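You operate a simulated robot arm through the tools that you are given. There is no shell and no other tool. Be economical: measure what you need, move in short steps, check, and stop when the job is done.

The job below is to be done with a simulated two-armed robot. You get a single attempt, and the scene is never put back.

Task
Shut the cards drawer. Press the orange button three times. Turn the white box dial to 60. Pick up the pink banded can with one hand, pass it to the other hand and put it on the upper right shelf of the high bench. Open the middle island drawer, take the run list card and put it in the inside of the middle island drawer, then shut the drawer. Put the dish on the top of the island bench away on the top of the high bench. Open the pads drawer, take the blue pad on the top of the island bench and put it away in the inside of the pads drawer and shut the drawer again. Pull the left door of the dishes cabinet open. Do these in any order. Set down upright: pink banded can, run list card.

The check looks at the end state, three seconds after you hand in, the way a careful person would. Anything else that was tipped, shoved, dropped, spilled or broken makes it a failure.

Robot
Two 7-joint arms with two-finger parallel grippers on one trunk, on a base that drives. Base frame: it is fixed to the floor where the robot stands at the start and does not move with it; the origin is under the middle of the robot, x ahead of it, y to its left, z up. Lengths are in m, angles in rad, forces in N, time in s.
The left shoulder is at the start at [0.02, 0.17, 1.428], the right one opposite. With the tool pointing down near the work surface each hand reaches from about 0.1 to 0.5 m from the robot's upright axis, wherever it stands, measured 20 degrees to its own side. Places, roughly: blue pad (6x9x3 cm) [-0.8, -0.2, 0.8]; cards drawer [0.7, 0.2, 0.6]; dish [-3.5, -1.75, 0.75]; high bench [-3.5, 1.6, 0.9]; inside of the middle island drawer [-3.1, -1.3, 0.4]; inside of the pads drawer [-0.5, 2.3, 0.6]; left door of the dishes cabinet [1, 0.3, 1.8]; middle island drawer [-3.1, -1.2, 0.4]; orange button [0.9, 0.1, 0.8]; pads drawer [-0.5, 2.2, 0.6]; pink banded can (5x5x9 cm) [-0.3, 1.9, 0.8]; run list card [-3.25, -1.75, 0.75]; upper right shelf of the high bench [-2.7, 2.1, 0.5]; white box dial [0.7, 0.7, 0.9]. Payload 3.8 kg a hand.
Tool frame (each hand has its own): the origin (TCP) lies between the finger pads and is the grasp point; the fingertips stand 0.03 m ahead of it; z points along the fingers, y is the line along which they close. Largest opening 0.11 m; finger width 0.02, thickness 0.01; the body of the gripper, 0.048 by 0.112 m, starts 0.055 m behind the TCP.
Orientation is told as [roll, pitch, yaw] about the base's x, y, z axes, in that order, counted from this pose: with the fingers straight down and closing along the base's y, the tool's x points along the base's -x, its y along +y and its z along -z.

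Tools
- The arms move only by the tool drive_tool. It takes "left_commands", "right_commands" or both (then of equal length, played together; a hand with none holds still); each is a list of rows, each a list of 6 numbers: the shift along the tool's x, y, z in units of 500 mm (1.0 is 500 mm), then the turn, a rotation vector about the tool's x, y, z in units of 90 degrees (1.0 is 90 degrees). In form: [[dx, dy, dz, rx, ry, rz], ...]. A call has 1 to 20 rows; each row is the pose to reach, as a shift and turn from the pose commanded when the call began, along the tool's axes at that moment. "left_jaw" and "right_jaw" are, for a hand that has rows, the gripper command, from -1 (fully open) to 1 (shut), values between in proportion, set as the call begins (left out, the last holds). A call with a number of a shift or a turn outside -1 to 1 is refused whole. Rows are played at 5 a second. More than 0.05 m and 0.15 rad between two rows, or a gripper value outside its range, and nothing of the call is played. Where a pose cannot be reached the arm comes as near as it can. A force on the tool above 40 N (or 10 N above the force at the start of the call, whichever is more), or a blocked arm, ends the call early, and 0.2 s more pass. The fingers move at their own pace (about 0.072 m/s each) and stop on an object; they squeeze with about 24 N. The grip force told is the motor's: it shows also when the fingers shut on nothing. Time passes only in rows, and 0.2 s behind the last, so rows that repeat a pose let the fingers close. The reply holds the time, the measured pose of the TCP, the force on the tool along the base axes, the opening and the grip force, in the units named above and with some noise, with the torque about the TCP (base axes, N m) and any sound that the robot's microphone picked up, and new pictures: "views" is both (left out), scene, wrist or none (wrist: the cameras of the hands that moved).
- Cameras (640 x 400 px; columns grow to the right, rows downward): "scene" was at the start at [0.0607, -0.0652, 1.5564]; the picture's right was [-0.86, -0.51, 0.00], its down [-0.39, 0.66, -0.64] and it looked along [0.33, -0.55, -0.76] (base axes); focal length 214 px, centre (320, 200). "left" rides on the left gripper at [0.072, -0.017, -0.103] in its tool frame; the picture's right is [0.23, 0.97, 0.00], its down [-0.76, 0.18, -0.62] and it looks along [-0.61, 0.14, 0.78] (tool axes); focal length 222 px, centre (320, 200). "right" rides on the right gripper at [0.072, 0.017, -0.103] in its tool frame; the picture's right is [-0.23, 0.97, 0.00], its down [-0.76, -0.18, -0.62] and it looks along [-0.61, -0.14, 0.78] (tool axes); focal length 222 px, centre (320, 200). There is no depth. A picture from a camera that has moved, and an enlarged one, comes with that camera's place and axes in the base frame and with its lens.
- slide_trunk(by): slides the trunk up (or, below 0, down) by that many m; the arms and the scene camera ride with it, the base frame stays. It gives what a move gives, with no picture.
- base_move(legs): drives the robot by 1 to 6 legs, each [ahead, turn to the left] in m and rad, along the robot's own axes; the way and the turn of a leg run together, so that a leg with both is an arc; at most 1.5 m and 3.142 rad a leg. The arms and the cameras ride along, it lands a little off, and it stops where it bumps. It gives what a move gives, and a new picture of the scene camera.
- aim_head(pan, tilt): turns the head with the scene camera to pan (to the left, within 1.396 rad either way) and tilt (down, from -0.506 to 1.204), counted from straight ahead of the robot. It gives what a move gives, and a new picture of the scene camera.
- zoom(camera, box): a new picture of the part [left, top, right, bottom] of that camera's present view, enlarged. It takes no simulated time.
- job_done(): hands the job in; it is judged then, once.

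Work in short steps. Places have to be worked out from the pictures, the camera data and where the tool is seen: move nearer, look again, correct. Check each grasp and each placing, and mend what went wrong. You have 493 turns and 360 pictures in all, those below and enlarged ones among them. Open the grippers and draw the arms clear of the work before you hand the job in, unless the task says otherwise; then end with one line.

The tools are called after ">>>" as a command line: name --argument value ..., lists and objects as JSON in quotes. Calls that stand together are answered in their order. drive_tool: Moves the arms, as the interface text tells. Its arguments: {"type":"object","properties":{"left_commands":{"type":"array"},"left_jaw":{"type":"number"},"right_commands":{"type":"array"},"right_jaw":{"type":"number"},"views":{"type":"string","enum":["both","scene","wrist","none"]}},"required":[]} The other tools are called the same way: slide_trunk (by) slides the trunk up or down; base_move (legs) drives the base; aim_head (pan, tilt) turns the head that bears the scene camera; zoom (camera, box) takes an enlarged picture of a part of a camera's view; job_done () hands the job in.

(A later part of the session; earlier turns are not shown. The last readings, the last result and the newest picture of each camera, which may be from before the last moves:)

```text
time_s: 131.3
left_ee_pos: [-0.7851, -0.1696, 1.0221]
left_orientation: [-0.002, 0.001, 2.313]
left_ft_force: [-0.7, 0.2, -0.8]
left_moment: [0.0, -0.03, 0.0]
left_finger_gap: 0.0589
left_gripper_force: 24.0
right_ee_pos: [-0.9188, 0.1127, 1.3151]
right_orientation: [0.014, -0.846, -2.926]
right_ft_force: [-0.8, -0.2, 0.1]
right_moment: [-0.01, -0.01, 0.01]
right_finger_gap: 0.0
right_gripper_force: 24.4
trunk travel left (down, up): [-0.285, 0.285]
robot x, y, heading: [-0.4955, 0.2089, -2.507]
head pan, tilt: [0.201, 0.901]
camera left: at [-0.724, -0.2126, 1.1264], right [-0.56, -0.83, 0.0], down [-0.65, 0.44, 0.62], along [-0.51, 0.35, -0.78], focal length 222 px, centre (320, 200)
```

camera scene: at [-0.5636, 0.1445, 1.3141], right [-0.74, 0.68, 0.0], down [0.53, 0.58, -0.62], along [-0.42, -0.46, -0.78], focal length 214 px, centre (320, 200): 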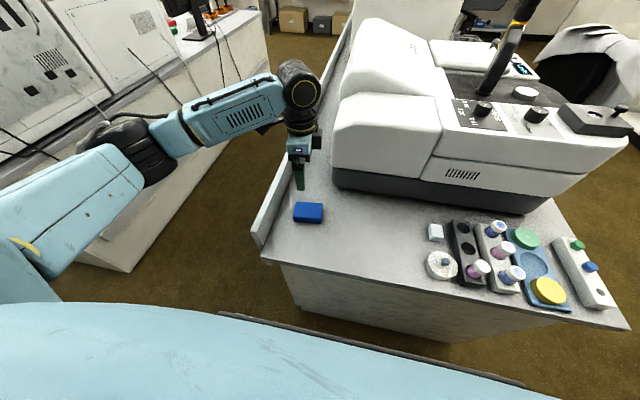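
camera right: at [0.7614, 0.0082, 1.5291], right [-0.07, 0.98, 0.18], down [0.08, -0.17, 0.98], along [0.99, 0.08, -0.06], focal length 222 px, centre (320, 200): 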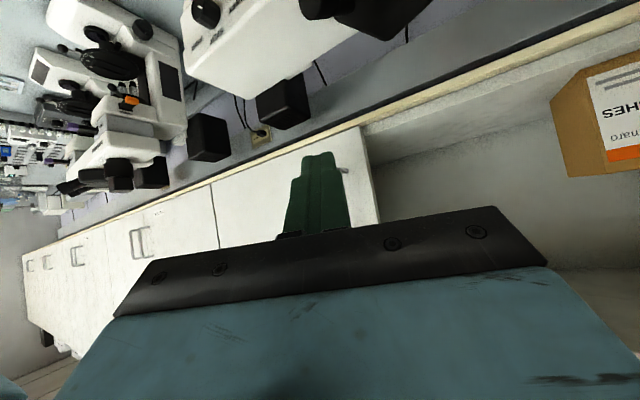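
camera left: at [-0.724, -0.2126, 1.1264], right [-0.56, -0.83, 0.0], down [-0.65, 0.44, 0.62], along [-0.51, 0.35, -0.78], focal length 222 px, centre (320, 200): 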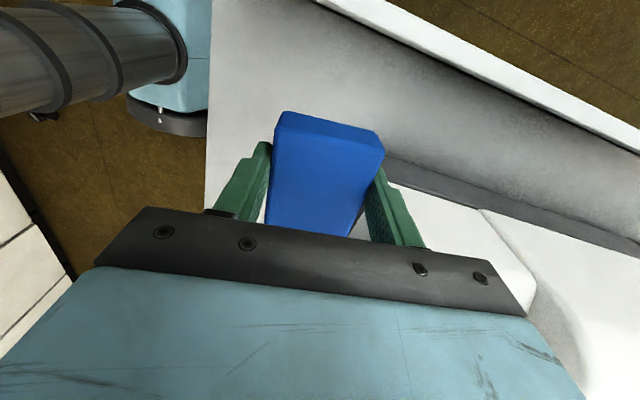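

I have the pad (gap 0.059). I pull it in towards the body, raise the trunk, and drive along the aisle to the pads drawer.

>>> drive_tool --left_commands '[[0.01, -0.09, 0, 0, 0, 0], [0.02, -0.18, 0, 0, 0, 0], [0.03, -0.27, 0, 0, 0, 0], [0.04, -0.36, 0, 0, 0, 0], [0.05, -0.44, 0, 0, 0, 0]]' --views "none"

>>> slide_trunk --by 0.2

>>> base_move --legs '[[0, -1.563]]'

>>> aim_head --pan -0.3 --tilt 0.6

```text
time_s: 132.5
left_ee_pos: [-0.6146, -0.0407, 1.023]
left_orientation: [-0.001, 0.002, 2.312]
left_ft_force: [0.8, -0.5, 0.2]
left_moment: [0.01, 0.0, -0.01]
left_finger_gap: 0.0588
left_gripper_force: 23.7
left hand out of reach, approached as far as the arm can: row 5
right_ee_pos: [-0.9205, 0.1131, 1.3139]
right_orientation: [0.015, -0.846, -2.925]
right_ft_force: [-0.2, 0.2, -0.1]
right_moment: [0.02, -0.01, 0.03]
right_finger_gap: 0.0
right_gripper_force: 23.8
trunk travel left (down, up): [-0.285, 0.285]
robot x, y, heading: [-0.4911, 0.2121, -2.513]
head pan, tilt: [0.201, 0.901]
```

```text
time_s: 134.6
left_ee_pos: [-0.6148, -0.0402, 1.223]
left_orientation: [-0.003, 0.0, 2.312]
left_ft_force: [-0.6, -0.3, 0.1]
left_moment: [0.0, -0.02, 0.02]
left_finger_gap: 0.059
left_gripper_force: 24.4
right_ee_pos: [-0.92, 0.1124, 1.5139]
right_orientation: [0.014, -0.847, -2.923]
right_ft_force: [0.5, -0.2, -0.6]
right_moment: [-0.02, 0.02, -0.03]
right_finger_gap: 0.0
right_gripper_force: 23.9
trunk travel left (down, up): [-0.485, 0.085]
robot x, y, heading: [-0.4937, 0.2097, -2.508]
head pan, tilt: [0.201, 0.901]
```

```text
time_s: 138.8
left_ee_pos: [-0.7482, 0.3243, 1.2232]
left_orientation: [-0.001, 0.0, 0.766]
left_ft_force: [0.2, 0.8, 0.2]
left_moment: [-0.01, -0.02, 0.01]
left_finger_gap: 0.0585
left_gripper_force: 24.0
right_ee_pos: [-0.6049, 0.6323, 1.515]
right_orientation: [0.016, -0.847, 1.814]
right_ft_force: [-1.1, 0.4, -0.2]
right_moment: [0.01, 0.02, 0.0]
right_finger_gap: 0.0001
right_gripper_force: 24.1
trunk travel left (down, up): [-0.485, 0.085]
robot x, y, heading: [-0.4974, 0.215, 2.221]
head pan, tilt: [0.201, 0.901]
camera scene: at [-0.5644, 0.2786, 1.5141], right [0.66, 0.75, 0.0], down [0.59, -0.51, -0.62], along [-0.47, 0.41, -0.78], focal length 214 px, centre (320, 200)
```

scene: 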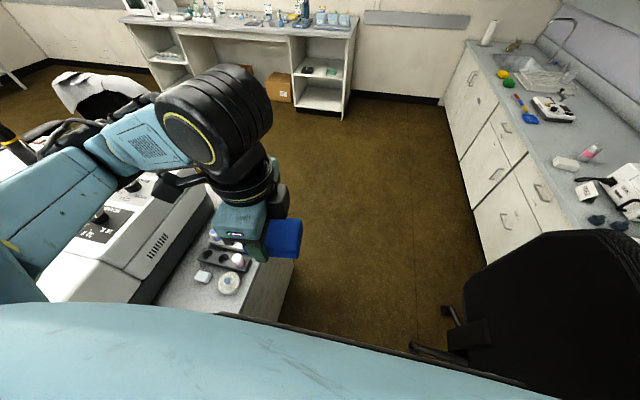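

```text
time_s: 139.7
left_ee_pos: [-0.7498, 0.3241, 1.2224]
left_orientation: [-0.002, -0.001, 0.766]
left_ft_force: [0.2, 0.1, -0.6]
left_moment: [0.0, -0.01, 0.01]
left_finger_gap: 0.0587
left_gripper_force: 24.1
right_ee_pos: [-0.6044, 0.6334, 1.5131]
right_orientation: [0.013, -0.847, 1.814]
right_ft_force: [0.5, -0.1, 1.2]
right_moment: [0.02, 0.02, -0.04]
right_finger_gap: 0.0001
right_gripper_force: 23.7
trunk travel left (down, up): [-0.485, 0.085]
robot x, y, heading: [-0.497, 0.2114, 2.22]
head pan, tilt: [-0.3, 0.6]
camera scene: at [-0.5383, 0.3119, 1.5389], right [0.94, 0.35, 0.0], down [0.2, -0.53, -0.82], along [-0.29, 0.77, -0.57], focal length 214 px, centre (320, 200)
```

scene: 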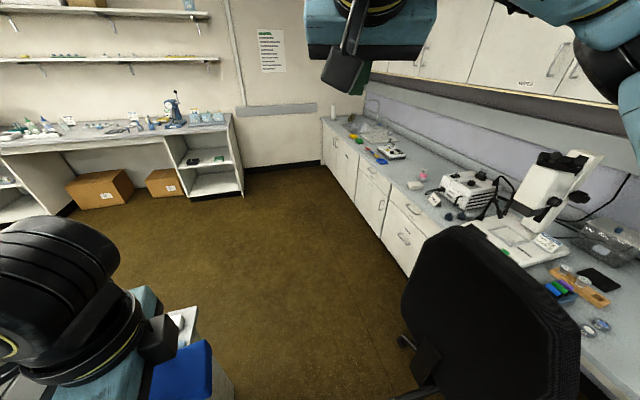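

I can see the drawer fronts under the wall bench. I zoom for labels and the can.

>>> zoom --camera "scene" --box '[310, 90, 470, 280]'

```text
2.11 times, centred on (390, 185) of scene
camera zoom: at [-0.5383, 0.3119, 1.5389], right [0.94, 0.35, 0.0], down [0.2, -0.53, -0.82], along [-0.29, 0.77, -0.57], focal length 452 px, centre (173, 232)
```

zoom: 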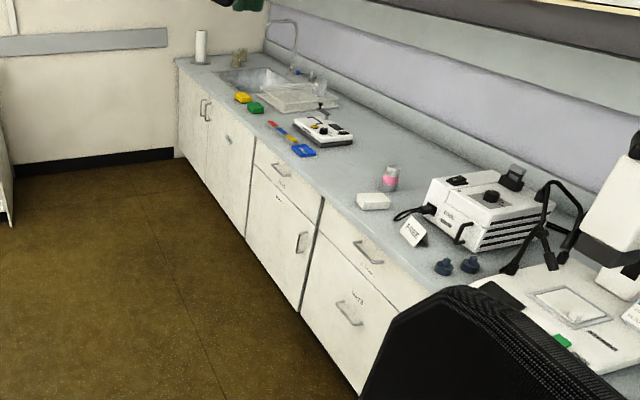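

The pads drawer should be the upper drawer at about (−0.70, 2.0, 0.68). I drive 1.58 m along the aisle and turn to face the bench.

>>> base_move --legs '[[1.3, 0], [0.28, 0], [0, -1.58]]'

>>> aim_head --pan 0.0 --tilt 0.75

```text
time_s: 151.7
left_ee_pos: [-1.3441, 1.7284, 1.2229]
left_orientation: [-0.002, 0.001, -0.799]
left_ft_force: [-0.2, -0.8, -0.2]
left_moment: [0.0, -0.01, 0.0]
left_finger_gap: 0.0589
left_gripper_force: 24.4
right_ee_pos: [-1.0349, 1.5837, 1.5142]
right_orientation: [0.015, -0.847, 0.247]
right_ft_force: [1.0, -0.1, 0.3]
right_moment: [0.0, -0.02, -0.01]
right_finger_gap: 0.0001
right_gripper_force: 23.9
trunk travel left (down, up): [-0.485, 0.085]
robot x, y, heading: [-1.4578, 1.475, 0.659]
head pan, tilt: [-0.3, 0.6]
camera scene: at [-1.356, 1.5166, 1.5389], right [0.35, -0.94, 0.0], down [-0.53, -0.2, -0.83], along [0.77, 0.29, -0.56], focal length 214 px, centre (320, 200)
```

scene: 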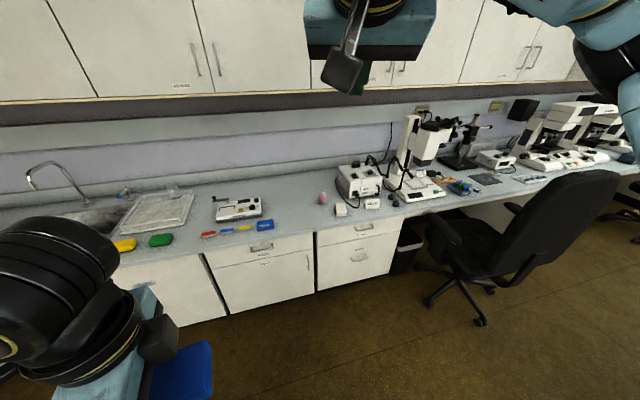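

```text
time_s: 152.5
left_ee_pos: [-1.3431, 1.7286, 1.222]
left_orientation: [-0.001, 0.002, -0.801]
left_ft_force: [-0.3, -0.5, -0.9]
left_moment: [-0.01, 0.02, -0.02]
left_finger_gap: 0.0589
left_gripper_force: 23.8
right_ee_pos: [-1.0343, 1.5838, 1.5139]
right_orientation: [0.014, -0.845, 0.246]
right_ft_force: [-0.4, -0.2, -0.2]
right_moment: [0.02, -0.01, 0.0]
right_finger_gap: 0.0
right_gripper_force: 23.9
trunk travel left (down, up): [-0.485, 0.085]
robot x, y, heading: [-1.4553, 1.4684, 0.658]
head pan, tilt: [0.0, 0.75]
camera scene: at [-1.3732, 1.5364, 1.5261], right [0.61, -0.79, 0.0], down [-0.54, -0.42, -0.73], along [0.58, 0.45, -0.68], focal length 214 px, centre (320, 200)
```

scene: 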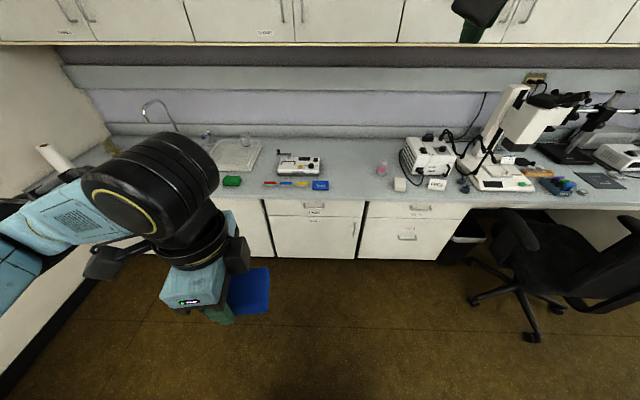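

I zoom on the drawer labels.

>>> zoom --camera "scene" --box '[250, 140, 470, 270]'

```text
2.91 times, centred on (360, 205) of scene
camera zoom: at [-1.3732, 1.5364, 1.5261], right [0.61, -0.79, 0.0], down [-0.54, -0.42, -0.73], along [0.58, 0.45, -0.68], focal length 624 px, centre (204, 186)
```

zoom: 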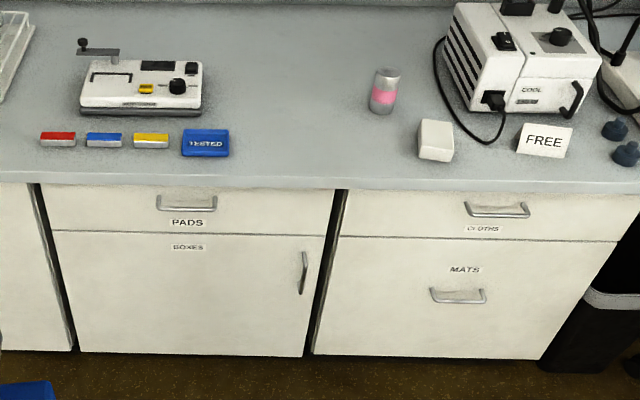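

The left drawer is PADS. I drive forward-left so that its handle lies a little right of my centre, about 0.65 m ahead.

>>> base_move --legs '[[0, 0.58], [0.3, 0], [0, -0.6]]'

>>> drive_tool --left_commands '[[0, 0, -0.09, 0, 0, 0], [0, 0, -0.18, 0, 0, 0], [0, 0, -0.27, 0, 0, 0], [0, 0, -0.36, 0, 0, 0]]' --views "none"

```text
time_s: 157.7
left_ee_pos: [-1.241, 2.0051, 1.2229]
left_orientation: [-0.002, -0.002, -0.816]
left_ft_force: [-0.7, -0.6, -0.5]
left_moment: [-0.02, 0.01, 0.03]
left_finger_gap: 0.0588
left_gripper_force: 23.9
right_ee_pos: [-0.9349, 1.8557, 1.5135]
right_orientation: [0.015, -0.846, 0.228]
right_ft_force: [0.1, 0.9, 1.2]
right_moment: [0.02, -0.03, 0.01]
right_finger_gap: 0.0
right_gripper_force: 24.2
trunk travel left (down, up): [-0.485, 0.085]
robot x, y, heading: [-1.3602, 1.7555, 0.644]
head pan, tilt: [0.0, 0.75]
camera scene: at [-1.2748, 1.8148, 1.526], right [0.6, -0.8, 0.0], down [-0.55, -0.41, -0.73], along [0.59, 0.44, -0.68], focal length 214 px, centre (320, 200)
```

scene: 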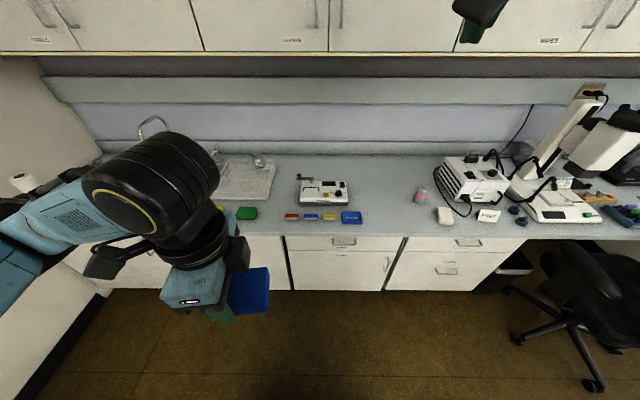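

```text
time_s: 158.7
left_ee_pos: [-1.2436, 2.0063, 1.4022]
left_orientation: [-0.002, 0.001, -0.818]
left_ft_force: [-0.5, -0.7, 0.7]
left_moment: [0.0, 0.0, 0.03]
left_finger_gap: 0.0588
left_gripper_force: 23.5
right_ee_pos: [-0.9362, 1.8556, 1.5147]
right_orientation: [0.014, -0.846, 0.228]
right_ft_force: [0.3, -0.5, 0.1]
right_moment: [0.01, 0.0, -0.03]
right_finger_gap: 0.0
right_gripper_force: 23.9
trunk travel left (down, up): [-0.485, 0.085]
robot x, y, heading: [-1.359, 1.751, 0.641]
head pan, tilt: [0.0, 0.75]
```

The handle is at about (−0.71, 2.09, 0.69), 0.72 m ahead and 0.12 m right. I straighten the right hand's yaw and roll it 90° so its fingers close vertically on the horizontal bar.

>>> drive_tool --right_commands '[[0, 0, 0, -0.066, 0, -0.058], [0, 0, 0, -0.131, 0, -0.116], [0, 0, 0, -0.197, 0, -0.174]]' --right_jaw -0.3 --views "none"

>>> drive_tool --right_commands '[[0, 0, 0, 0, 0, 0.09], [0, 0, 0, 0, 0, 0.18], [0, 0, 0, 0, 0, 0.27], [0, 0, 0, 0, 0, 0.36], [0, 0, 0, 0, 0, 0.45], [0, 0, 0, 0, 0, 0.54], [0, 0, 0, 0, 0, 0.63], [0, 0, 0, 0, 0, 0.72], [0, 0, 0, 0, 0, 0.81], [0, 0, 0, 0, 0, 0.9], [0, 0, 0, 0, 0, 1.0]]' --views "wrist"

```text
time_s: 159.5
left_ee_pos: [-1.2423, 2.0053, 1.4009]
left_orientation: [-0.003, 0.003, -0.816]
left_ft_force: [0.4, -0.3, -0.2]
left_moment: [0.02, 0.0, -0.01]
left_finger_gap: 0.0589
left_gripper_force: 23.7
right_ee_pos: [-0.9338, 1.8546, 1.5132]
right_orientation: [0.012, -0.852, 0.644]
right_ft_force: [0.5, -0.5, -0.9]
right_moment: [0.0, -0.01, 0.01]
right_finger_gap: 0.0716
right_gripper_force: 0.2
trunk travel left (down, up): [-0.485, 0.085]
robot x, y, heading: [-1.3587, 1.7505, 0.64]
head pan, tilt: [0.0, 0.75]
```

```text
refused: row 11 steps farther than a row can; nothing moved
```

The last step was just too large; I repeat with even steps.

>>> drive_tool --right_commands '[[0, 0, 0, 0, 0, 0.09], [0, 0, 0, 0, 0, 0.18], [0, 0, 0, 0, 0, 0.27], [0, 0, 0, 0, 0, 0.36], [0, 0, 0, 0, 0, 0.45], [0, 0, 0, 0, 0, 0.54], [0, 0, 0, 0, 0, 0.63], [0, 0, 0, 0, 0, 0.72], [0, 0, 0, 0, 0, 0.81], [0, 0, 0, 0, 0, 0.9], [0, 0, 0, 0, 0, 0.99]]' --views "both"

```text
time_s: 161.9
left_ee_pos: [-1.2435, 2.0079, 1.4025]
left_orientation: [0.0, 0.0, -0.817]
left_ft_force: [-0.7, -0.3, -0.5]
left_moment: [-0.01, -0.01, -0.01]
left_finger_gap: 0.0587
left_gripper_force: 23.4
right_ee_pos: [-0.9351, 1.8561, 1.5145]
right_orientation: [0.85, -0.001, -0.912]
right_ft_force: [0.9, 0.0, 0.0]
right_moment: [-0.02, 0.0, 0.02]
right_finger_gap: 0.0715
right_gripper_force: 0.0
trunk travel left (down, up): [-0.485, 0.085]
robot x, y, heading: [-1.3574, 1.7496, 0.645]
head pan, tilt: [0.0, 0.75]
camera scene: at [-1.2748, 1.815, 1.526], right [0.6, -0.8, 0.0], down [-0.55, -0.41, -0.73], along [0.59, 0.44, -0.68], focal length 214 px, centre (320, 200)
camera right: at [-1.0324, 1.873, 1.5942], right [0.65, 0.21, 0.73], down [0.0, -0.96, 0.28], along [0.76, -0.18, -0.62], focal length 222 px, centre (320, 200)
```

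scene: 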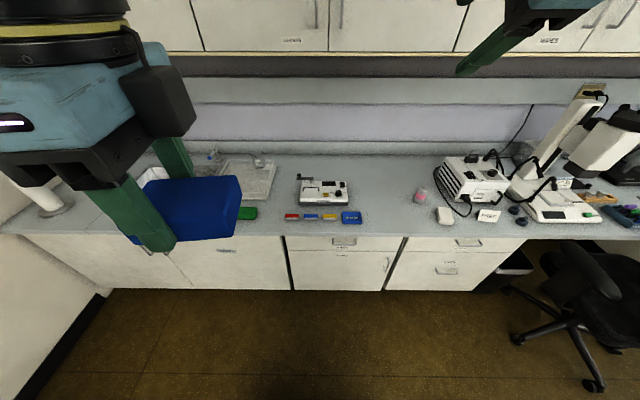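
right: 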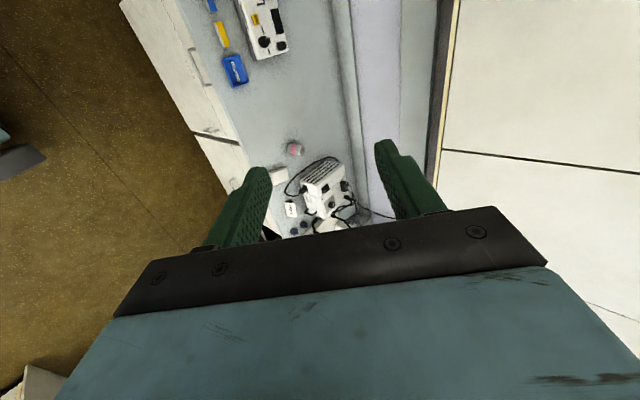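

The hand is rolled properly. I lower the trunk and move the right hand down and forward to before the handle.

>>> slide_trunk --by -0.4

>>> drive_tool --right_commands '[[0.01, -0.06, 0.05, 0, 0, 0], [0.02, -0.12, 0.11, 0, 0, 0], [0.03, -0.19, 0.16, 0, 0, 0], [0.04, -0.25, 0.22, 0, 0, 0], [0.05, -0.31, 0.27, 0, 0, 0], [0.06, -0.37, 0.33, 0, 0, 0], [0.07, -0.43, 0.38, 0, 0, 0], [0.08, -0.49, 0.43, 0, 0, 0], [0.09, -0.54, 0.5, 0, 0, 0]]' --views "both"

```text
time_s: 165.8
left_ee_pos: [-1.2434, 2.0073, 1.0008]
left_orientation: [-0.002, -0.001, -0.817]
left_ft_force: [-0.6, -0.2, -0.1]
left_moment: [-0.01, -0.02, 0.01]
left_finger_gap: 0.0586
left_gripper_force: 24.2
right_ee_pos: [-0.9348, 1.8565, 1.115]
right_orientation: [0.849, -0.003, -0.909]
right_ft_force: [-0.9, 0.0, -0.1]
right_moment: [-0.02, -0.01, -0.02]
right_finger_gap: 0.0716
right_gripper_force: 0.1
trunk travel left (down, up): [-0.085, 0.485]
robot x, y, heading: [-1.3545, 1.7508, 0.641]
head pan, tilt: [0.0, 0.75]
```

```text
time_s: 167.8
left_ee_pos: [-1.2425, 2.0071, 1.002]
left_orientation: [-0.001, 0.0, -0.816]
left_ft_force: [0.2, 0.1, 0.1]
left_moment: [0.0, -0.03, 0.02]
left_finger_gap: 0.059
left_gripper_force: 23.7
right_ee_pos: [-0.9533, 1.897, 0.745]
right_orientation: [0.853, -0.005, -0.908]
right_ft_force: [0.7, 0.2, -0.8]
right_moment: [-0.01, -0.02, -0.01]
right_finger_gap: 0.0714
right_gripper_force: 0.1
trunk travel left (down, up): [-0.085, 0.485]
robot x, y, heading: [-1.3575, 1.751, 0.642]
head pan, tilt: [0.0, 0.75]
camera scene: at [-1.2749, 1.8153, 1.126], right [0.6, -0.8, 0.0], down [-0.55, -0.41, -0.73], along [0.59, 0.44, -0.68], focal length 214 px, centre (320, 200)
camera right: at [-1.0508, 1.9141, 0.8256], right [0.64, 0.22, 0.73], down [0.01, -0.96, 0.28], along [0.76, -0.18, -0.62], focal length 222 px, centre (320, 200)
```

scene: 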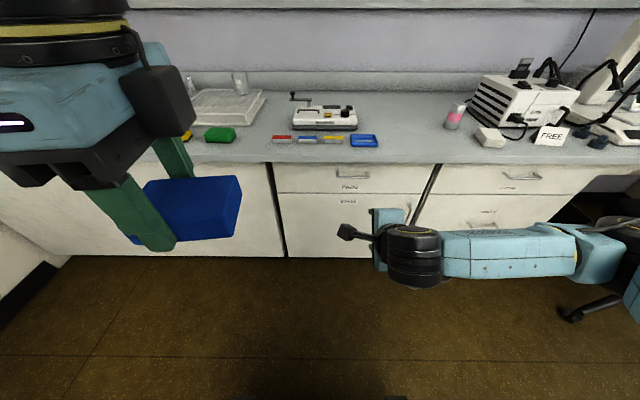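
right: 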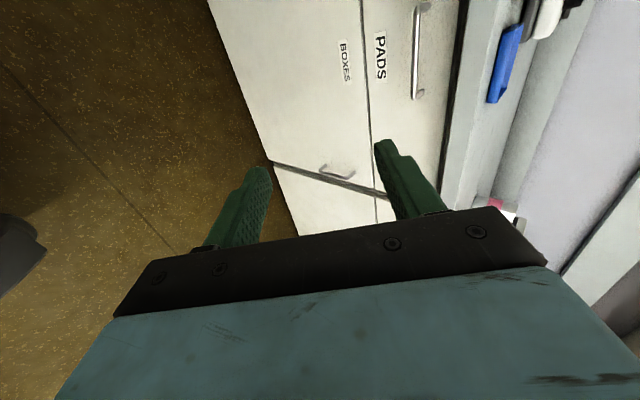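

The handle bar is at about (−0.709, 2.094, 0.68). I approach to 8 cm short of it along the finger direction.

>>> drive_tool --right_commands '[[0.005, 0.053, 0.066, 0, 0, 0], [0.01, 0.106, 0.131, 0, 0, 0], [0.015, 0.159, 0.197, 0, 0, 0], [0.02, 0.212, 0.262, 0, 0, 0], [0.025, 0.266, 0.328, 0, 0, 0], [0.025, 0.319, 0.393, 0, 0, 0]]' --views "both"

```text
time_s: 169.2
left_ee_pos: [-1.2453, 2.0044, 1.0037]
left_orientation: [0.003, -0.001, -0.819]
left_ft_force: [0.2, -0.3, -0.3]
left_moment: [-0.01, 0.02, -0.03]
left_finger_gap: 0.0589
left_gripper_force: 24.0
right_ee_pos: [-0.7645, 2.0588, 0.7377]
right_orientation: [0.851, -0.004, -0.907]
right_ft_force: [-20.5, -21.0, 8.9]
right_moment: [0.49, -0.72, -0.45]
right_finger_gap: 0.0659
right_gripper_force: 0.0
trunk travel left (down, up): [-0.085, 0.485]
robot x, y, heading: [-1.3585, 1.7504, 0.64]
head pan, tilt: [0.0, 0.75]
camera scene: at [-1.2779, 1.812, 1.1266], right [0.6, -0.8, 0.0], down [-0.55, -0.41, -0.73], along [0.59, 0.44, -0.68], focal length 214 px, centre (320, 200)
camera right: at [-0.8626, 2.0759, 0.8179], right [0.64, 0.22, 0.73], down [0.01, -0.96, 0.28], along [0.77, -0.17, -0.62], focal length 222 px, centre (320, 200)
```

scene: 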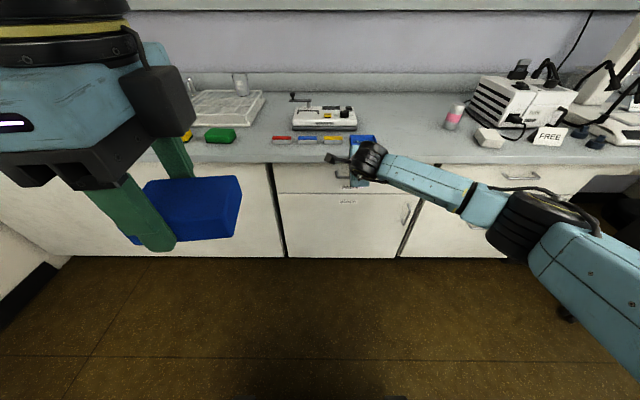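
right: 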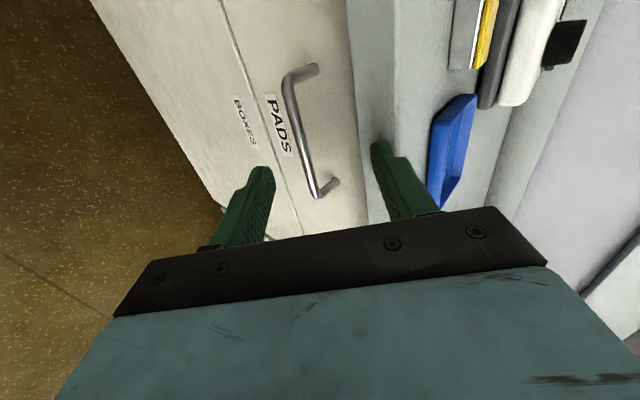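

The upper finger touches the bench edge. I back off, lower by 5 cm and narrow the opening before re-approaching.

>>> drive_tool --right_commands '[[0, 0, -0.06, 0, 0, 0], [0, -0.03, -0.08, 0, 0, 0], [0.006, -0.075, -0.034, 0, 0, 0], [0.012, -0.105, -0.034, 0, 0, 0]]' --right_jaw 0.3 --views "wrist"

```text
time_s: 170.2
left_ee_pos: [-1.2422, 2.0061, 1.002]
left_orientation: [-0.002, 0.001, -0.817]
left_ft_force: [-0.5, -0.2, 0.1]
left_moment: [0.03, 0.0, -0.05]
left_finger_gap: 0.059
left_gripper_force: 24.0
right_ee_pos: [-0.8036, 2.0368, 0.7081]
right_orientation: [0.851, -0.003, -0.908]
right_ft_force: [0.5, 0.7, 0.5]
right_moment: [0.03, -0.03, -0.01]
right_finger_gap: 0.0384
right_gripper_force: 0.1
trunk travel left (down, up): [-0.085, 0.485]
robot x, y, heading: [-1.3598, 1.7523, 0.643]
head pan, tilt: [0.0, 0.75]
camera right: at [-0.9007, 2.0538, 0.7874], right [0.65, 0.22, 0.73], down [0.01, -0.96, 0.28], along [0.76, -0.18, -0.62], focal length 222 px, centre (320, 200)
```

right: 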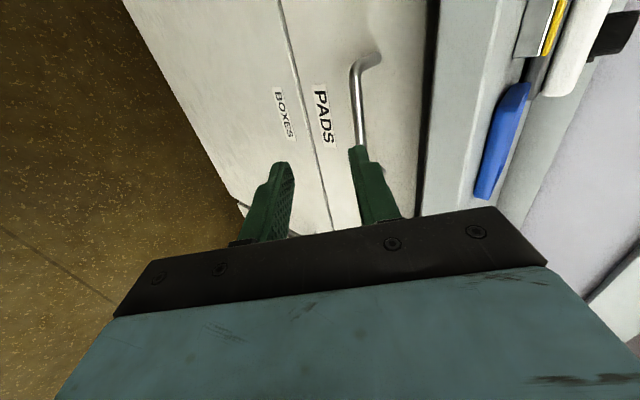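

Triangulated: the bar is 10.8 cm ahead and 4.7 cm below the TCP. I align in the closing direction, then advance along the fingers.

>>> drive_tool --right_commands '[[0, 0.04, 0.05, 0, 0, 0], [0, 0.073, 0.1, 0, 0, 0], [0, 0.073, 0.13, 0, 0, 0]]' --views "wrist"

```text
time_s: 170.9
left_ee_pos: [-1.2422, 2.0065, 1.0011]
left_orientation: [-0.002, 0.001, -0.818]
left_ft_force: [-0.4, -0.6, -0.9]
left_moment: [-0.02, 0.0, 0.03]
left_finger_gap: 0.0584
left_gripper_force: 24.1
right_ee_pos: [-0.7471, 2.082, 0.6926]
right_orientation: [0.85, -0.003, -0.91]
right_ft_force: [0.2, -0.4, 0.5]
right_moment: [0.02, 0.01, 0.0]
right_finger_gap: 0.0385
right_gripper_force: 0.1
trunk travel left (down, up): [-0.085, 0.485]
robot x, y, heading: [-1.3579, 1.7521, 0.641]
head pan, tilt: [0.0, 0.75]
camera right: at [-0.8432, 2.0992, 0.7723], right [0.65, 0.22, 0.73], down [0.01, -0.96, 0.28], along [0.76, -0.18, -0.62], focal length 222 px, centre (320, 200)
```

right: 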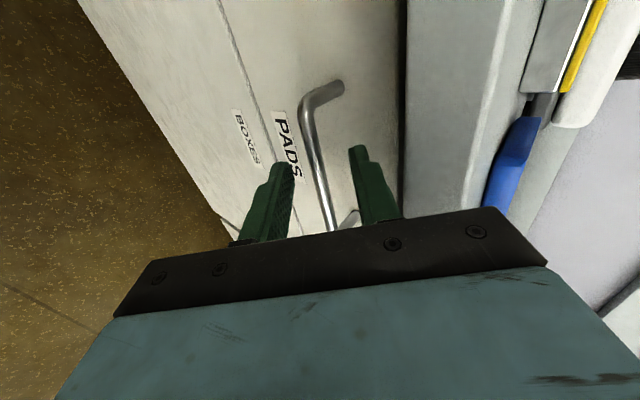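

The bar is between the fingers. I advance 3 cm more and close.

>>> drive_tool --right_commands '[[0.015, 0, 0.03, 0, 0, 0], [0.02, 0, 0.06, 0, 0, 0]]' --views "wrist"

>>> drive_tool --right_commands '[[0, 0, 0, 0, 0, 0], [0, 0, 0, 0, 0, 0], [0, 0, 0, 0, 0, 0]]' --right_jaw 1 --views "wrist"

```text
time_s: 171.5
left_ee_pos: [-1.246, 2.0026, 1.0025]
left_orientation: [0.002, 0.001, -0.82]
left_ft_force: [-0.5, -0.1, 0.0]
left_moment: [0.01, 0.01, 0.0]
left_finger_gap: 0.0589
left_gripper_force: 24.3
right_ee_pos: [-0.7405, 2.0956, 0.6842]
right_orientation: [0.856, 0.0, -0.914]
right_ft_force: [-27.9, -29.0, 19.8]
right_moment: [0.34, -0.75, -0.54]
right_finger_gap: 0.0325
right_gripper_force: 0.0
trunk travel left (down, up): [-0.085, 0.485]
robot x, y, heading: [-1.3615, 1.7519, 0.638]
head pan, tilt: [0.0, 0.75]
stopped in row 2 (right hand): the force on the tool passed its limit at 53 N (the readings are from after the stop); the commanded pose is now the measured one
camera right: at [-0.8373, 2.1132, 0.7642], right [0.64, 0.21, 0.74], down [0.0, -0.96, 0.28], along [0.77, -0.18, -0.62], focal length 222 px, centre (320, 200)
```

right: 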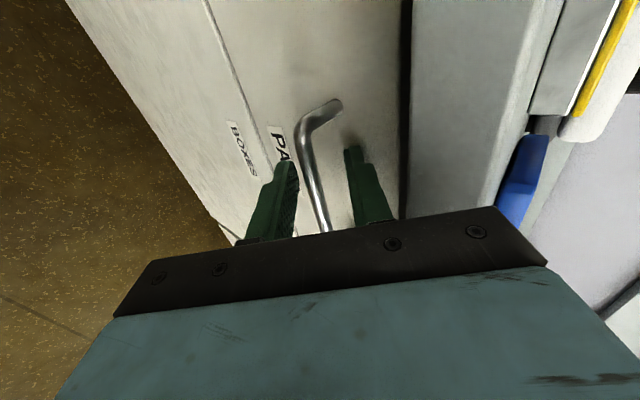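

```text
time_s: 172.3
left_ee_pos: [-1.2414, 2.006, 1.0011]
left_orientation: [-0.001, 0.001, -0.819]
left_ft_force: [-0.3, -0.4, 0.2]
left_moment: [0.02, -0.01, -0.03]
left_finger_gap: 0.0588
left_gripper_force: 24.0
right_ee_pos: [-0.7391, 2.0978, 0.675]
right_orientation: [0.846, -0.001, -0.915]
right_ft_force: [-15.8, -8.8, -13.4]
right_moment: [0.55, 0.53, -0.63]
right_finger_gap: 0.0103
right_gripper_force: 45.2
trunk travel left (down, up): [-0.085, 0.485]
robot x, y, heading: [-1.3634, 1.7538, 0.637]
head pan, tilt: [0.0, 0.75]
camera right: at [-0.8354, 2.1154, 0.7568], right [0.65, 0.22, 0.73], down [0.0, -0.96, 0.28], along [0.76, -0.18, -0.62], focal length 222 px, centre (320, 200)
```

right: 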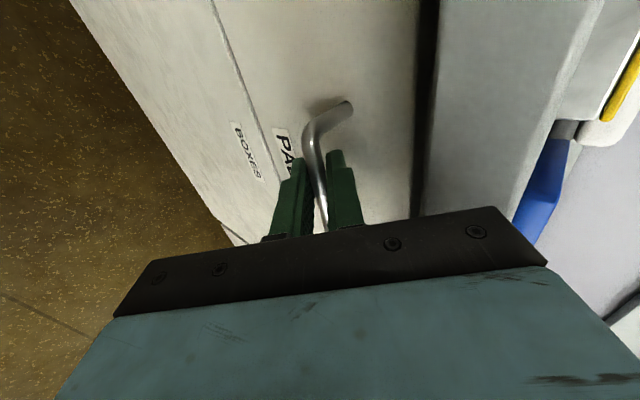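

Gripped the bar. I pull the drawer straight back about 0.22 m.

>>> drive_tool --right_commands '[[0, -0.033, -0.0376, 0, 0, 0], [0, -0.066, -0.0752, 0, 0, 0], [0, -0.099, -0.1128, 0, 0, 0], [0, -0.132, -0.1504, 0, 0, 0], [0, -0.165, -0.188, 0, 0, 0], [0, -0.198, -0.2256, 0, 0, 0], [0, -0.231, -0.2632, 0, 0, 0], [0, -0.264, -0.3008, 0, 0, 0], [0, -0.297, -0.3384, 0, 0, 0]]' --views "scene"

```text
time_s: 174.2
left_ee_pos: [-1.2423, 2.0068, 1.0021]
left_orientation: [-0.001, 0.002, -0.817]
left_ft_force: [0.1, -0.3, -0.4]
left_moment: [0.03, -0.04, -0.01]
left_finger_gap: 0.0587
left_gripper_force: 23.6
right_ee_pos: [-0.9088, 1.9749, 0.6767]
right_orientation: [0.842, 0.007, -0.902]
right_ft_force: [-4.5, 1.9, -5.3]
right_moment: [0.56, 0.47, -0.7]
right_finger_gap: 0.0101
right_gripper_force: 45.4
trunk travel left (down, up): [-0.085, 0.485]
robot x, y, heading: [-1.3588, 1.75, 0.639]
head pan, tilt: [0.0, 0.75]
stopped in row 9 (right hand): the force on the tool passed its limit at 40 N (the readings are from after the stop); the commanded pose is now the measured one
camera scene: at [-1.2752, 1.8148, 1.1263], right [0.6, -0.8, 0.0], down [-0.55, -0.41, -0.73], along [0.59, 0.44, -0.68], focal length 214 px, centre (320, 200)
```

scene: 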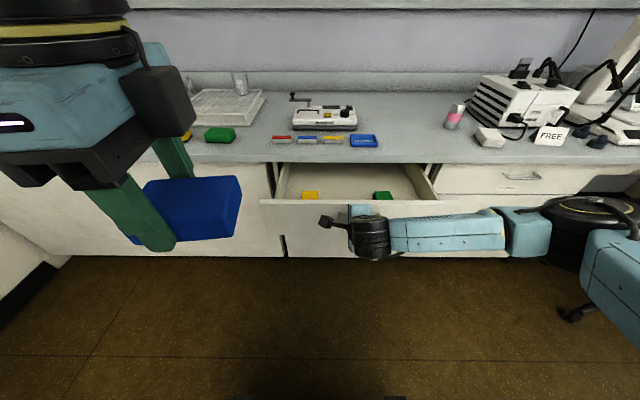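

The drawer is open by 0.21 m; a yellow and a green pad lie at its sides, the middle is free. I release the handle and take the right hand away to the right.

>>> drive_tool --right_commands '[[0, 0, 0, 0, 0, 0], [0, 0, 0, 0, 0, 0]]' --right_jaw 0.4 --views "none"

>>> drive_tool --right_commands '[[0, 0, -0.05, 0, 0, 0], [0, 0, -0.1, 0, 0, 0], [0, 0, -0.16, 0, 0, 0], [-0.08, 0.02, -0.19, 0, 0, 0], [-0.16, 0.05, -0.21, 0, 0, 0], [-0.24, 0.09, -0.23, 0, 0, 0], [-0.32, 0.13, -0.25, 0, 0, 0], [-0.4, 0.17, -0.27, 0, 0, 0], [-0.48, 0.2, -0.29, 0, 0, 0], [-0.56, 0.23, -0.31, 0, 0, 0]]' --views "scene"

```text
time_s: 174.8
left_ee_pos: [-1.2432, 2.0074, 1.0018]
left_orientation: [-0.002, 0.001, -0.819]
left_ft_force: [0.8, -0.6, 0.0]
left_moment: [0.0, 0.01, 0.0]
left_finger_gap: 0.0588
left_gripper_force: 23.9
right_ee_pos: [-0.9069, 1.9728, 0.6781]
right_orientation: [0.848, 0.003, -0.902]
right_ft_force: [-0.4, -1.9, 0.6]
right_moment: [0.02, -0.09, -0.05]
right_finger_gap: 0.0325
right_gripper_force: 0.0
trunk travel left (down, up): [-0.085, 0.485]
robot x, y, heading: [-1.3601, 1.7509, 0.638]
head pan, tilt: [0.0, 0.75]
```

```text
time_s: 177.0
left_ee_pos: [-1.2427, 2.0059, 1.0021]
left_orientation: [-0.002, 0.0, -0.818]
left_ft_force: [0.5, 1.3, 0.0]
left_moment: [-0.02, 0.03, 0.0]
left_finger_gap: 0.0592
left_gripper_force: 24.4
right_ee_pos: [-0.7643, 1.7289, 0.8651]
right_orientation: [0.846, 0.002, -0.901]
right_ft_force: [-0.2, -0.3, 0.6]
right_moment: [-0.01, -0.01, 0.02]
right_finger_gap: 0.0327
right_gripper_force: 0.1
trunk travel left (down, up): [-0.085, 0.485]
robot x, y, heading: [-1.3581, 1.7526, 0.638]
head pan, tilt: [0.0, 0.75]
camera scene: at [-1.2752, 1.8145, 1.1261], right [0.6, -0.8, 0.0], down [-0.55, -0.41, -0.73], along [0.59, 0.44, -0.68], focal length 214 px, centre (320, 200)
```

scene: 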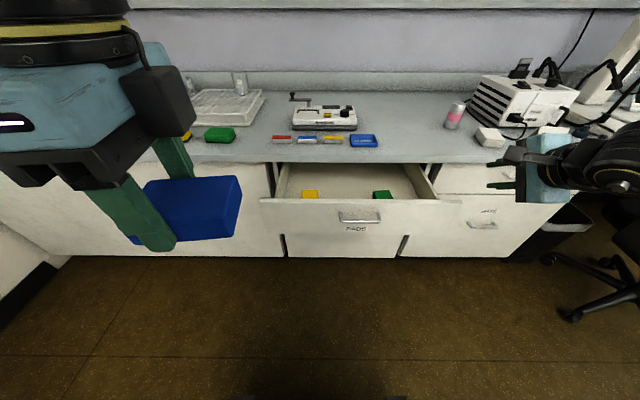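

I drive 0.13 m forward so the left hand can reach the drawer.

>>> base_move --legs '[[0.13, 0]]'

```text
time_s: 178.3
left_ee_pos: [-1.1382, 2.0853, 1.0021]
left_orientation: [-0.002, 0.003, -0.82]
left_ft_force: [0.5, -1.1, -0.4]
left_moment: [0.0, -0.03, -0.03]
left_finger_gap: 0.0589
left_gripper_force: 24.4
right_ee_pos: [-0.6601, 1.8063, 0.8637]
right_orientation: [0.847, 0.006, -0.903]
right_ft_force: [-0.5, -0.5, 0.4]
right_moment: [-0.04, -0.04, -0.01]
right_finger_gap: 0.033
right_gripper_force: 0.1
trunk travel left (down, up): [-0.085, 0.485]
robot x, y, heading: [-1.2542, 1.8283, 0.639]
head pan, tilt: [0.0, 0.75]
camera scene: at [-1.1705, 1.8924, 1.126], right [0.6, -0.8, 0.0], down [-0.55, -0.41, -0.73], along [0.59, 0.44, -0.68], focal length 214 px, centre (320, 200)
```

scene: 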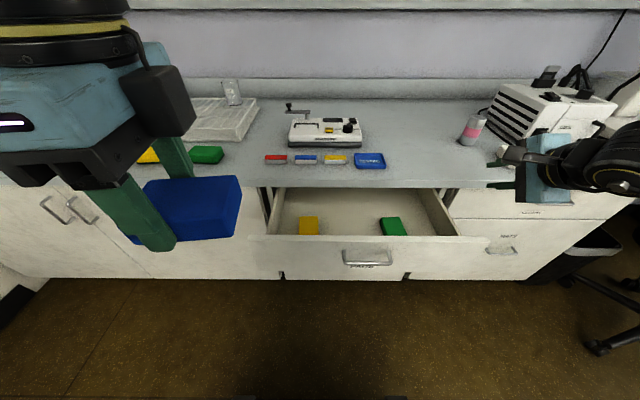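

Now I swing the left hand over the free middle of the drawer, at about (−0.806, 2.037), turning the pad square to it.

>>> drive_tool --left_commands '[[-0.048, 0.038, 0, 0, 0, -0.085], [-0.095, 0.076, 0, 0, 0, -0.169], [-0.143, 0.115, 0, 0, 0, -0.254], [-0.191, 0.153, 0, 0, 0, -0.338], [-0.239, 0.191, 0, 0, 0, -0.423], [-0.286, 0.229, 0, 0, 0, -0.507], [-0.334, 0.267, 0, 0, 0, -0.592], [-0.382, 0.305, 0, 0, 0, -0.676], [-0.43, 0.344, 0, 0, 0, -0.761], [-0.477, 0.382, 0, 0, 0, -0.845], [-0.525, 0.42, 0, 0, 0, -0.93]]' --views "both"

```text
time_s: 180.7
left_ee_pos: [-0.8051, 2.035, 1.0022]
left_orientation: [0.002, 0.001, 0.642]
left_ft_force: [1.0, 0.0, -0.2]
left_moment: [-0.01, 0.04, -0.03]
left_finger_gap: 0.0588
left_gripper_force: 24.3
right_ee_pos: [-0.6606, 1.8062, 0.8629]
right_orientation: [0.847, 0.005, -0.903]
right_ft_force: [-0.3, -0.3, 0.0]
right_moment: [0.03, -0.03, 0.02]
right_finger_gap: 0.0328
right_gripper_force: 0.1
trunk travel left (down, up): [-0.085, 0.485]
robot x, y, heading: [-1.2563, 1.8274, 0.644]
head pan, tilt: [0.0, 0.75]
camera scene: at [-1.1707, 1.8915, 1.1261], right [0.6, -0.8, 0.0], down [-0.55, -0.41, -0.73], along [0.59, 0.44, -0.68], focal length 214 px, centre (320, 200)
camera left: at [-0.853, 1.9761, 1.1047], right [-0.77, 0.64, 0.0], down [0.5, 0.6, 0.62], along [0.4, 0.48, -0.78], focal length 222 px, centre (320, 200)
```

scene: 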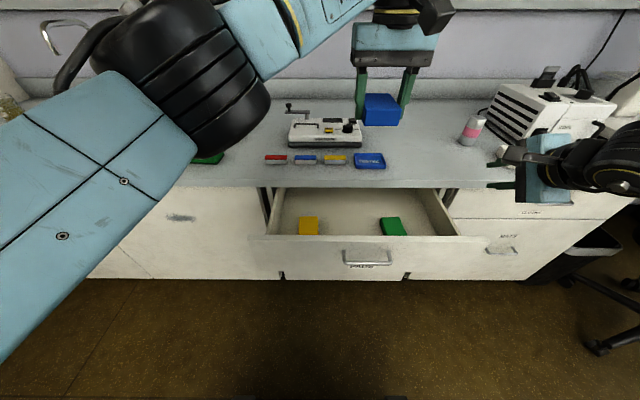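
left: 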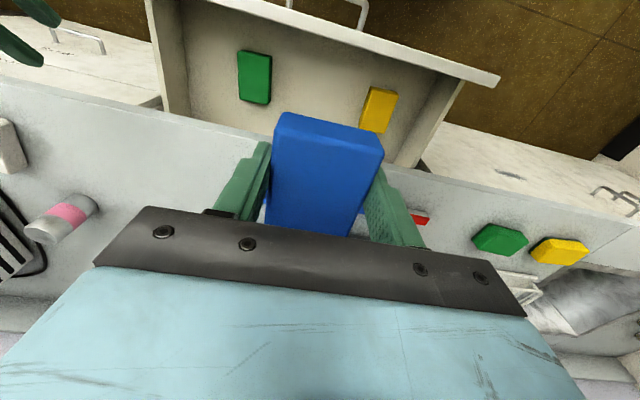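

The landing point falls midway between the green and yellow pads, clear of the bench edge. I descend into the drawer.

>>> drive_tool --left_commands '[[0, 0, 0.09, 0, 0, 0], [0, 0, 0.18, 0, 0, 0], [0, 0, 0.27, 0, 0, 0], [0, 0, 0.36, 0, 0, 0], [0, 0, 0.44, 0, 0, 0], [0, 0, 0.52, 0, 0, 0], [0, 0, 0.58, 0, 0, 0]]' --views "both"

```text
time_s: 182.3
left_ee_pos: [-0.8063, 2.0357, 0.7119]
left_orientation: [0.003, 0.002, 0.644]
left_ft_force: [0.7, 0.2, 0.7]
left_moment: [0.0, -0.03, -0.02]
left_finger_gap: 0.0589
left_gripper_force: 24.0
right_ee_pos: [-0.6597, 1.8067, 0.8646]
right_orientation: [0.846, 0.006, -0.903]
right_ft_force: [-0.3, 0.1, -0.3]
right_moment: [0.01, -0.04, -0.02]
right_finger_gap: 0.0331
right_gripper_force: 0.1
trunk travel left (down, up): [-0.085, 0.485]
robot x, y, heading: [-1.2542, 1.8274, 0.639]
head pan, tilt: [0.0, 0.75]
camera scene: at [-1.1708, 1.8921, 1.126], right [0.6, -0.8, 0.0], down [-0.55, -0.41, -0.73], along [0.59, 0.44, -0.68], focal length 214 px, centre (320, 200)
camera left: at [-0.8543, 1.978, 0.8143], right [-0.77, 0.64, 0.0], down [0.5, 0.6, 0.62], along [0.4, 0.48, -0.78], focal length 222 px, centre (320, 200)
```

scene: 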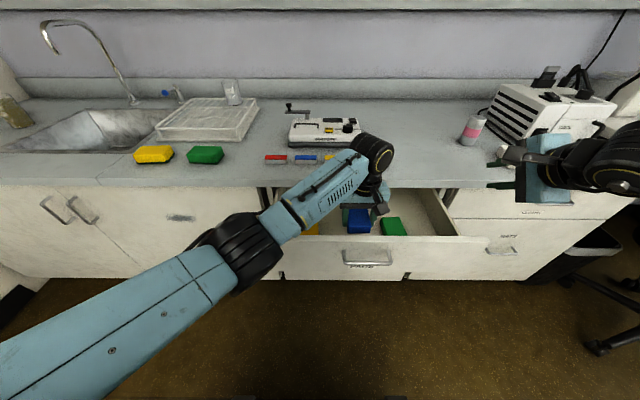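
left: 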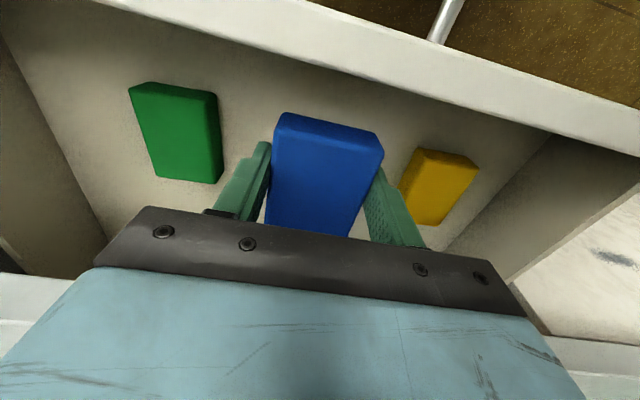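

The pads in the drawer have their tops near z≈0.60, so the floor is near 0.57. I lower about 8.5 cm, then feel for the floor.

>>> drive_tool --left_commands '[[0, 0, 0.05, 0, 0, 0], [0, 0, 0.09, 0, 0, 0], [0, 0, 0.13, 0, 0, 0], [0, 0, 0.16, 0, 0, 0]]' --views "wrist"

```text
time_s: 183.3
left_ee_pos: [-0.8056, 2.0447, 0.6304]
left_orientation: [0.007, -0.003, 0.651]
left_ft_force: [-0.2, 0.0, 0.2]
left_moment: [-0.03, 0.0, 0.05]
left_finger_gap: 0.059
left_gripper_force: 24.0
right_ee_pos: [-0.66, 1.8059, 0.8634]
right_orientation: [0.846, 0.005, -0.902]
right_ft_force: [-0.3, -0.9, -0.8]
right_moment: [0.03, -0.03, 0.0]
right_finger_gap: 0.0332
right_gripper_force: 0.0
trunk travel left (down, up): [-0.085, 0.485]
robot x, y, heading: [-1.2537, 1.8283, 0.634]
head pan, tilt: [0.0, 0.75]
camera left: at [-0.8536, 1.9855, 0.7338], right [-0.77, 0.64, 0.01], down [0.5, 0.6, 0.63], along [0.39, 0.49, -0.78], focal length 222 px, centre (320, 200)
```

left: 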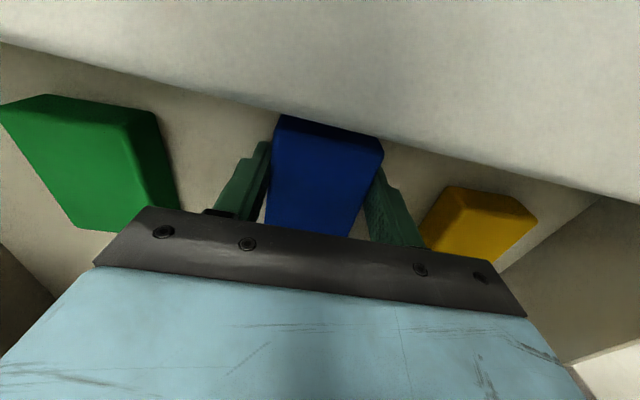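

The hand drifted 9 mm with no tool force, so a link may touch the drawer. I look at the scene.

>>> zoom --camera "scene" --box '[240, 120, 480, 280]'

```text
2.50 times, centred on (360, 200) of scene
camera zoom: at [-1.1709, 1.8922, 1.126], right [0.6, -0.8, 0.0], down [-0.55, -0.41, -0.73], along [0.59, 0.44, -0.68], focal length 536 px, centre (220, 200)
```

zoom: 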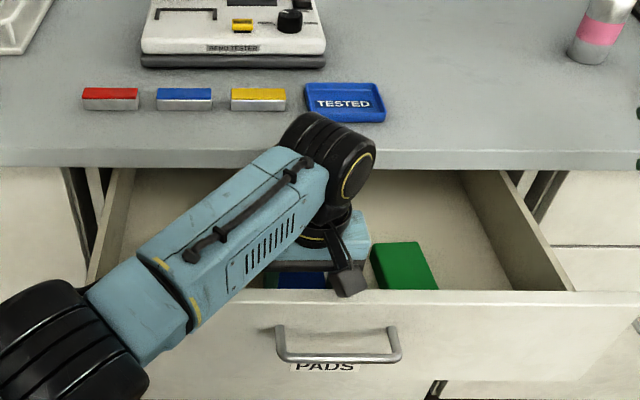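

The forearm grazes the drawer front, and the pad is only 1–2 cm above the floor. I release it here with a small opening.

>>> drive_tool --left_commands '[[0, 0, 0, 0, 0, 0], [0, 0, 0, 0, 0, 0], [0, 0, 0, 0, 0, 0]]' --left_jaw -0.3 --views "wrist"

```text
time_s: 184.1
left_ee_pos: [-0.8064, 2.0443, 0.6299]
left_orientation: [0.007, -0.002, 0.652]
left_ft_force: [0.1, -0.3, 0.2]
left_moment: [0.0, -0.02, 0.03]
left_finger_gap: 0.0716
left_gripper_force: 0.0
right_ee_pos: [-0.6605, 1.8062, 0.8651]
right_orientation: [0.846, 0.003, -0.903]
right_ft_force: [-0.1, -0.5, 0.7]
right_moment: [0.01, -0.01, -0.02]
right_finger_gap: 0.0332
right_gripper_force: 0.1
trunk travel left (down, up): [-0.085, 0.485]
robot x, y, heading: [-1.2524, 1.8289, 0.642]
head pan, tilt: [0.0, 0.75]
camera left: at [-0.8542, 1.9851, 0.7329], right [-0.77, 0.64, 0.01], down [0.5, 0.6, 0.63], along [0.39, 0.49, -0.78], focal length 222 px, centre (320, 200)
```

left: 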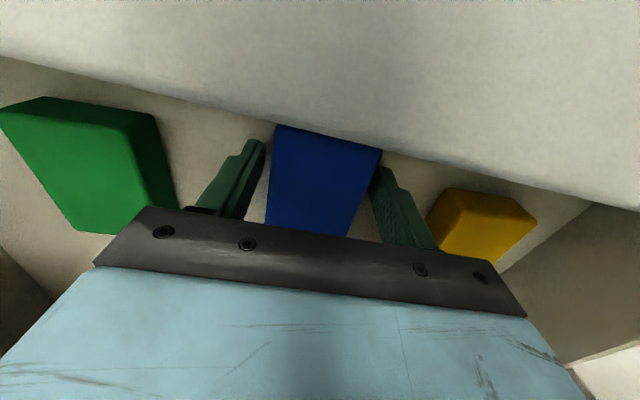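

The pad is down, lying flat. I lift the left hand straight up.

>>> drive_tool --left_commands '[[0, 0, -0.04, 0, 0, 0], [0, 0, -0.1, 0, 0, 0], [0, 0, -0.18, 0, 0, 0], [0, 0, -0.27, 0, 0, 0], [0, 0, -0.36, 0, 0, 0], [0, 0, -0.45, 0, 0, 0], [0, 0, -0.54, 0, 0, 0], [0, 0, -0.63, 0, 0, 0], [0, 0, -0.7, 0, 0, 0]]' --views "both"

```text
time_s: 186.1
left_ee_pos: [-0.8053, 2.0348, 0.98]
left_orientation: [0.0, 0.001, 0.643]
left_ft_force: [-0.8, -0.5, -0.5]
left_moment: [-0.01, 0.01, 0.01]
left_finger_gap: 0.0716
left_gripper_force: 0.0
right_ee_pos: [-0.6602, 1.8055, 0.8651]
right_orientation: [0.846, 0.003, -0.902]
right_ft_force: [0.5, -0.2, 0.1]
right_moment: [-0.01, -0.03, -0.04]
right_finger_gap: 0.0331
right_gripper_force: 0.0
trunk travel left (down, up): [-0.085, 0.485]
robot x, y, heading: [-1.2531, 1.8275, 0.636]
head pan, tilt: [0.0, 0.75]
camera scene: at [-1.1711, 1.8919, 1.1261], right [0.6, -0.8, 0.0], down [-0.55, -0.41, -0.73], along [0.59, 0.44, -0.68], focal length 214 px, centre (320, 200)
camera left: at [-0.8536, 1.9773, 1.0853], right [-0.77, 0.64, 0.0], down [0.5, 0.6, 0.62], along [0.4, 0.48, -0.78], focal length 222 px, centre (320, 200)
```

scene: 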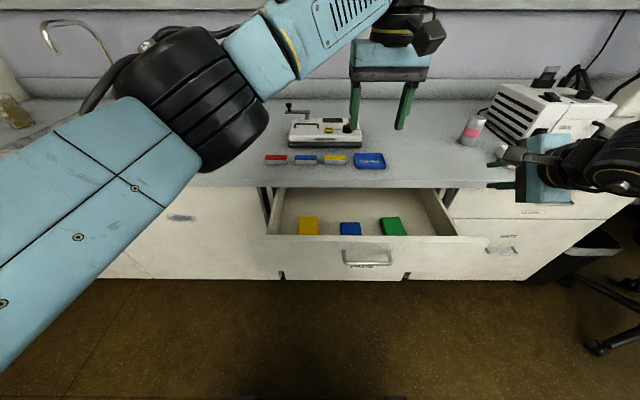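
left: 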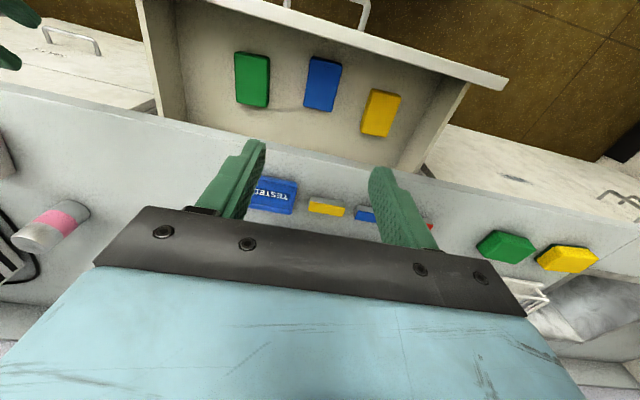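

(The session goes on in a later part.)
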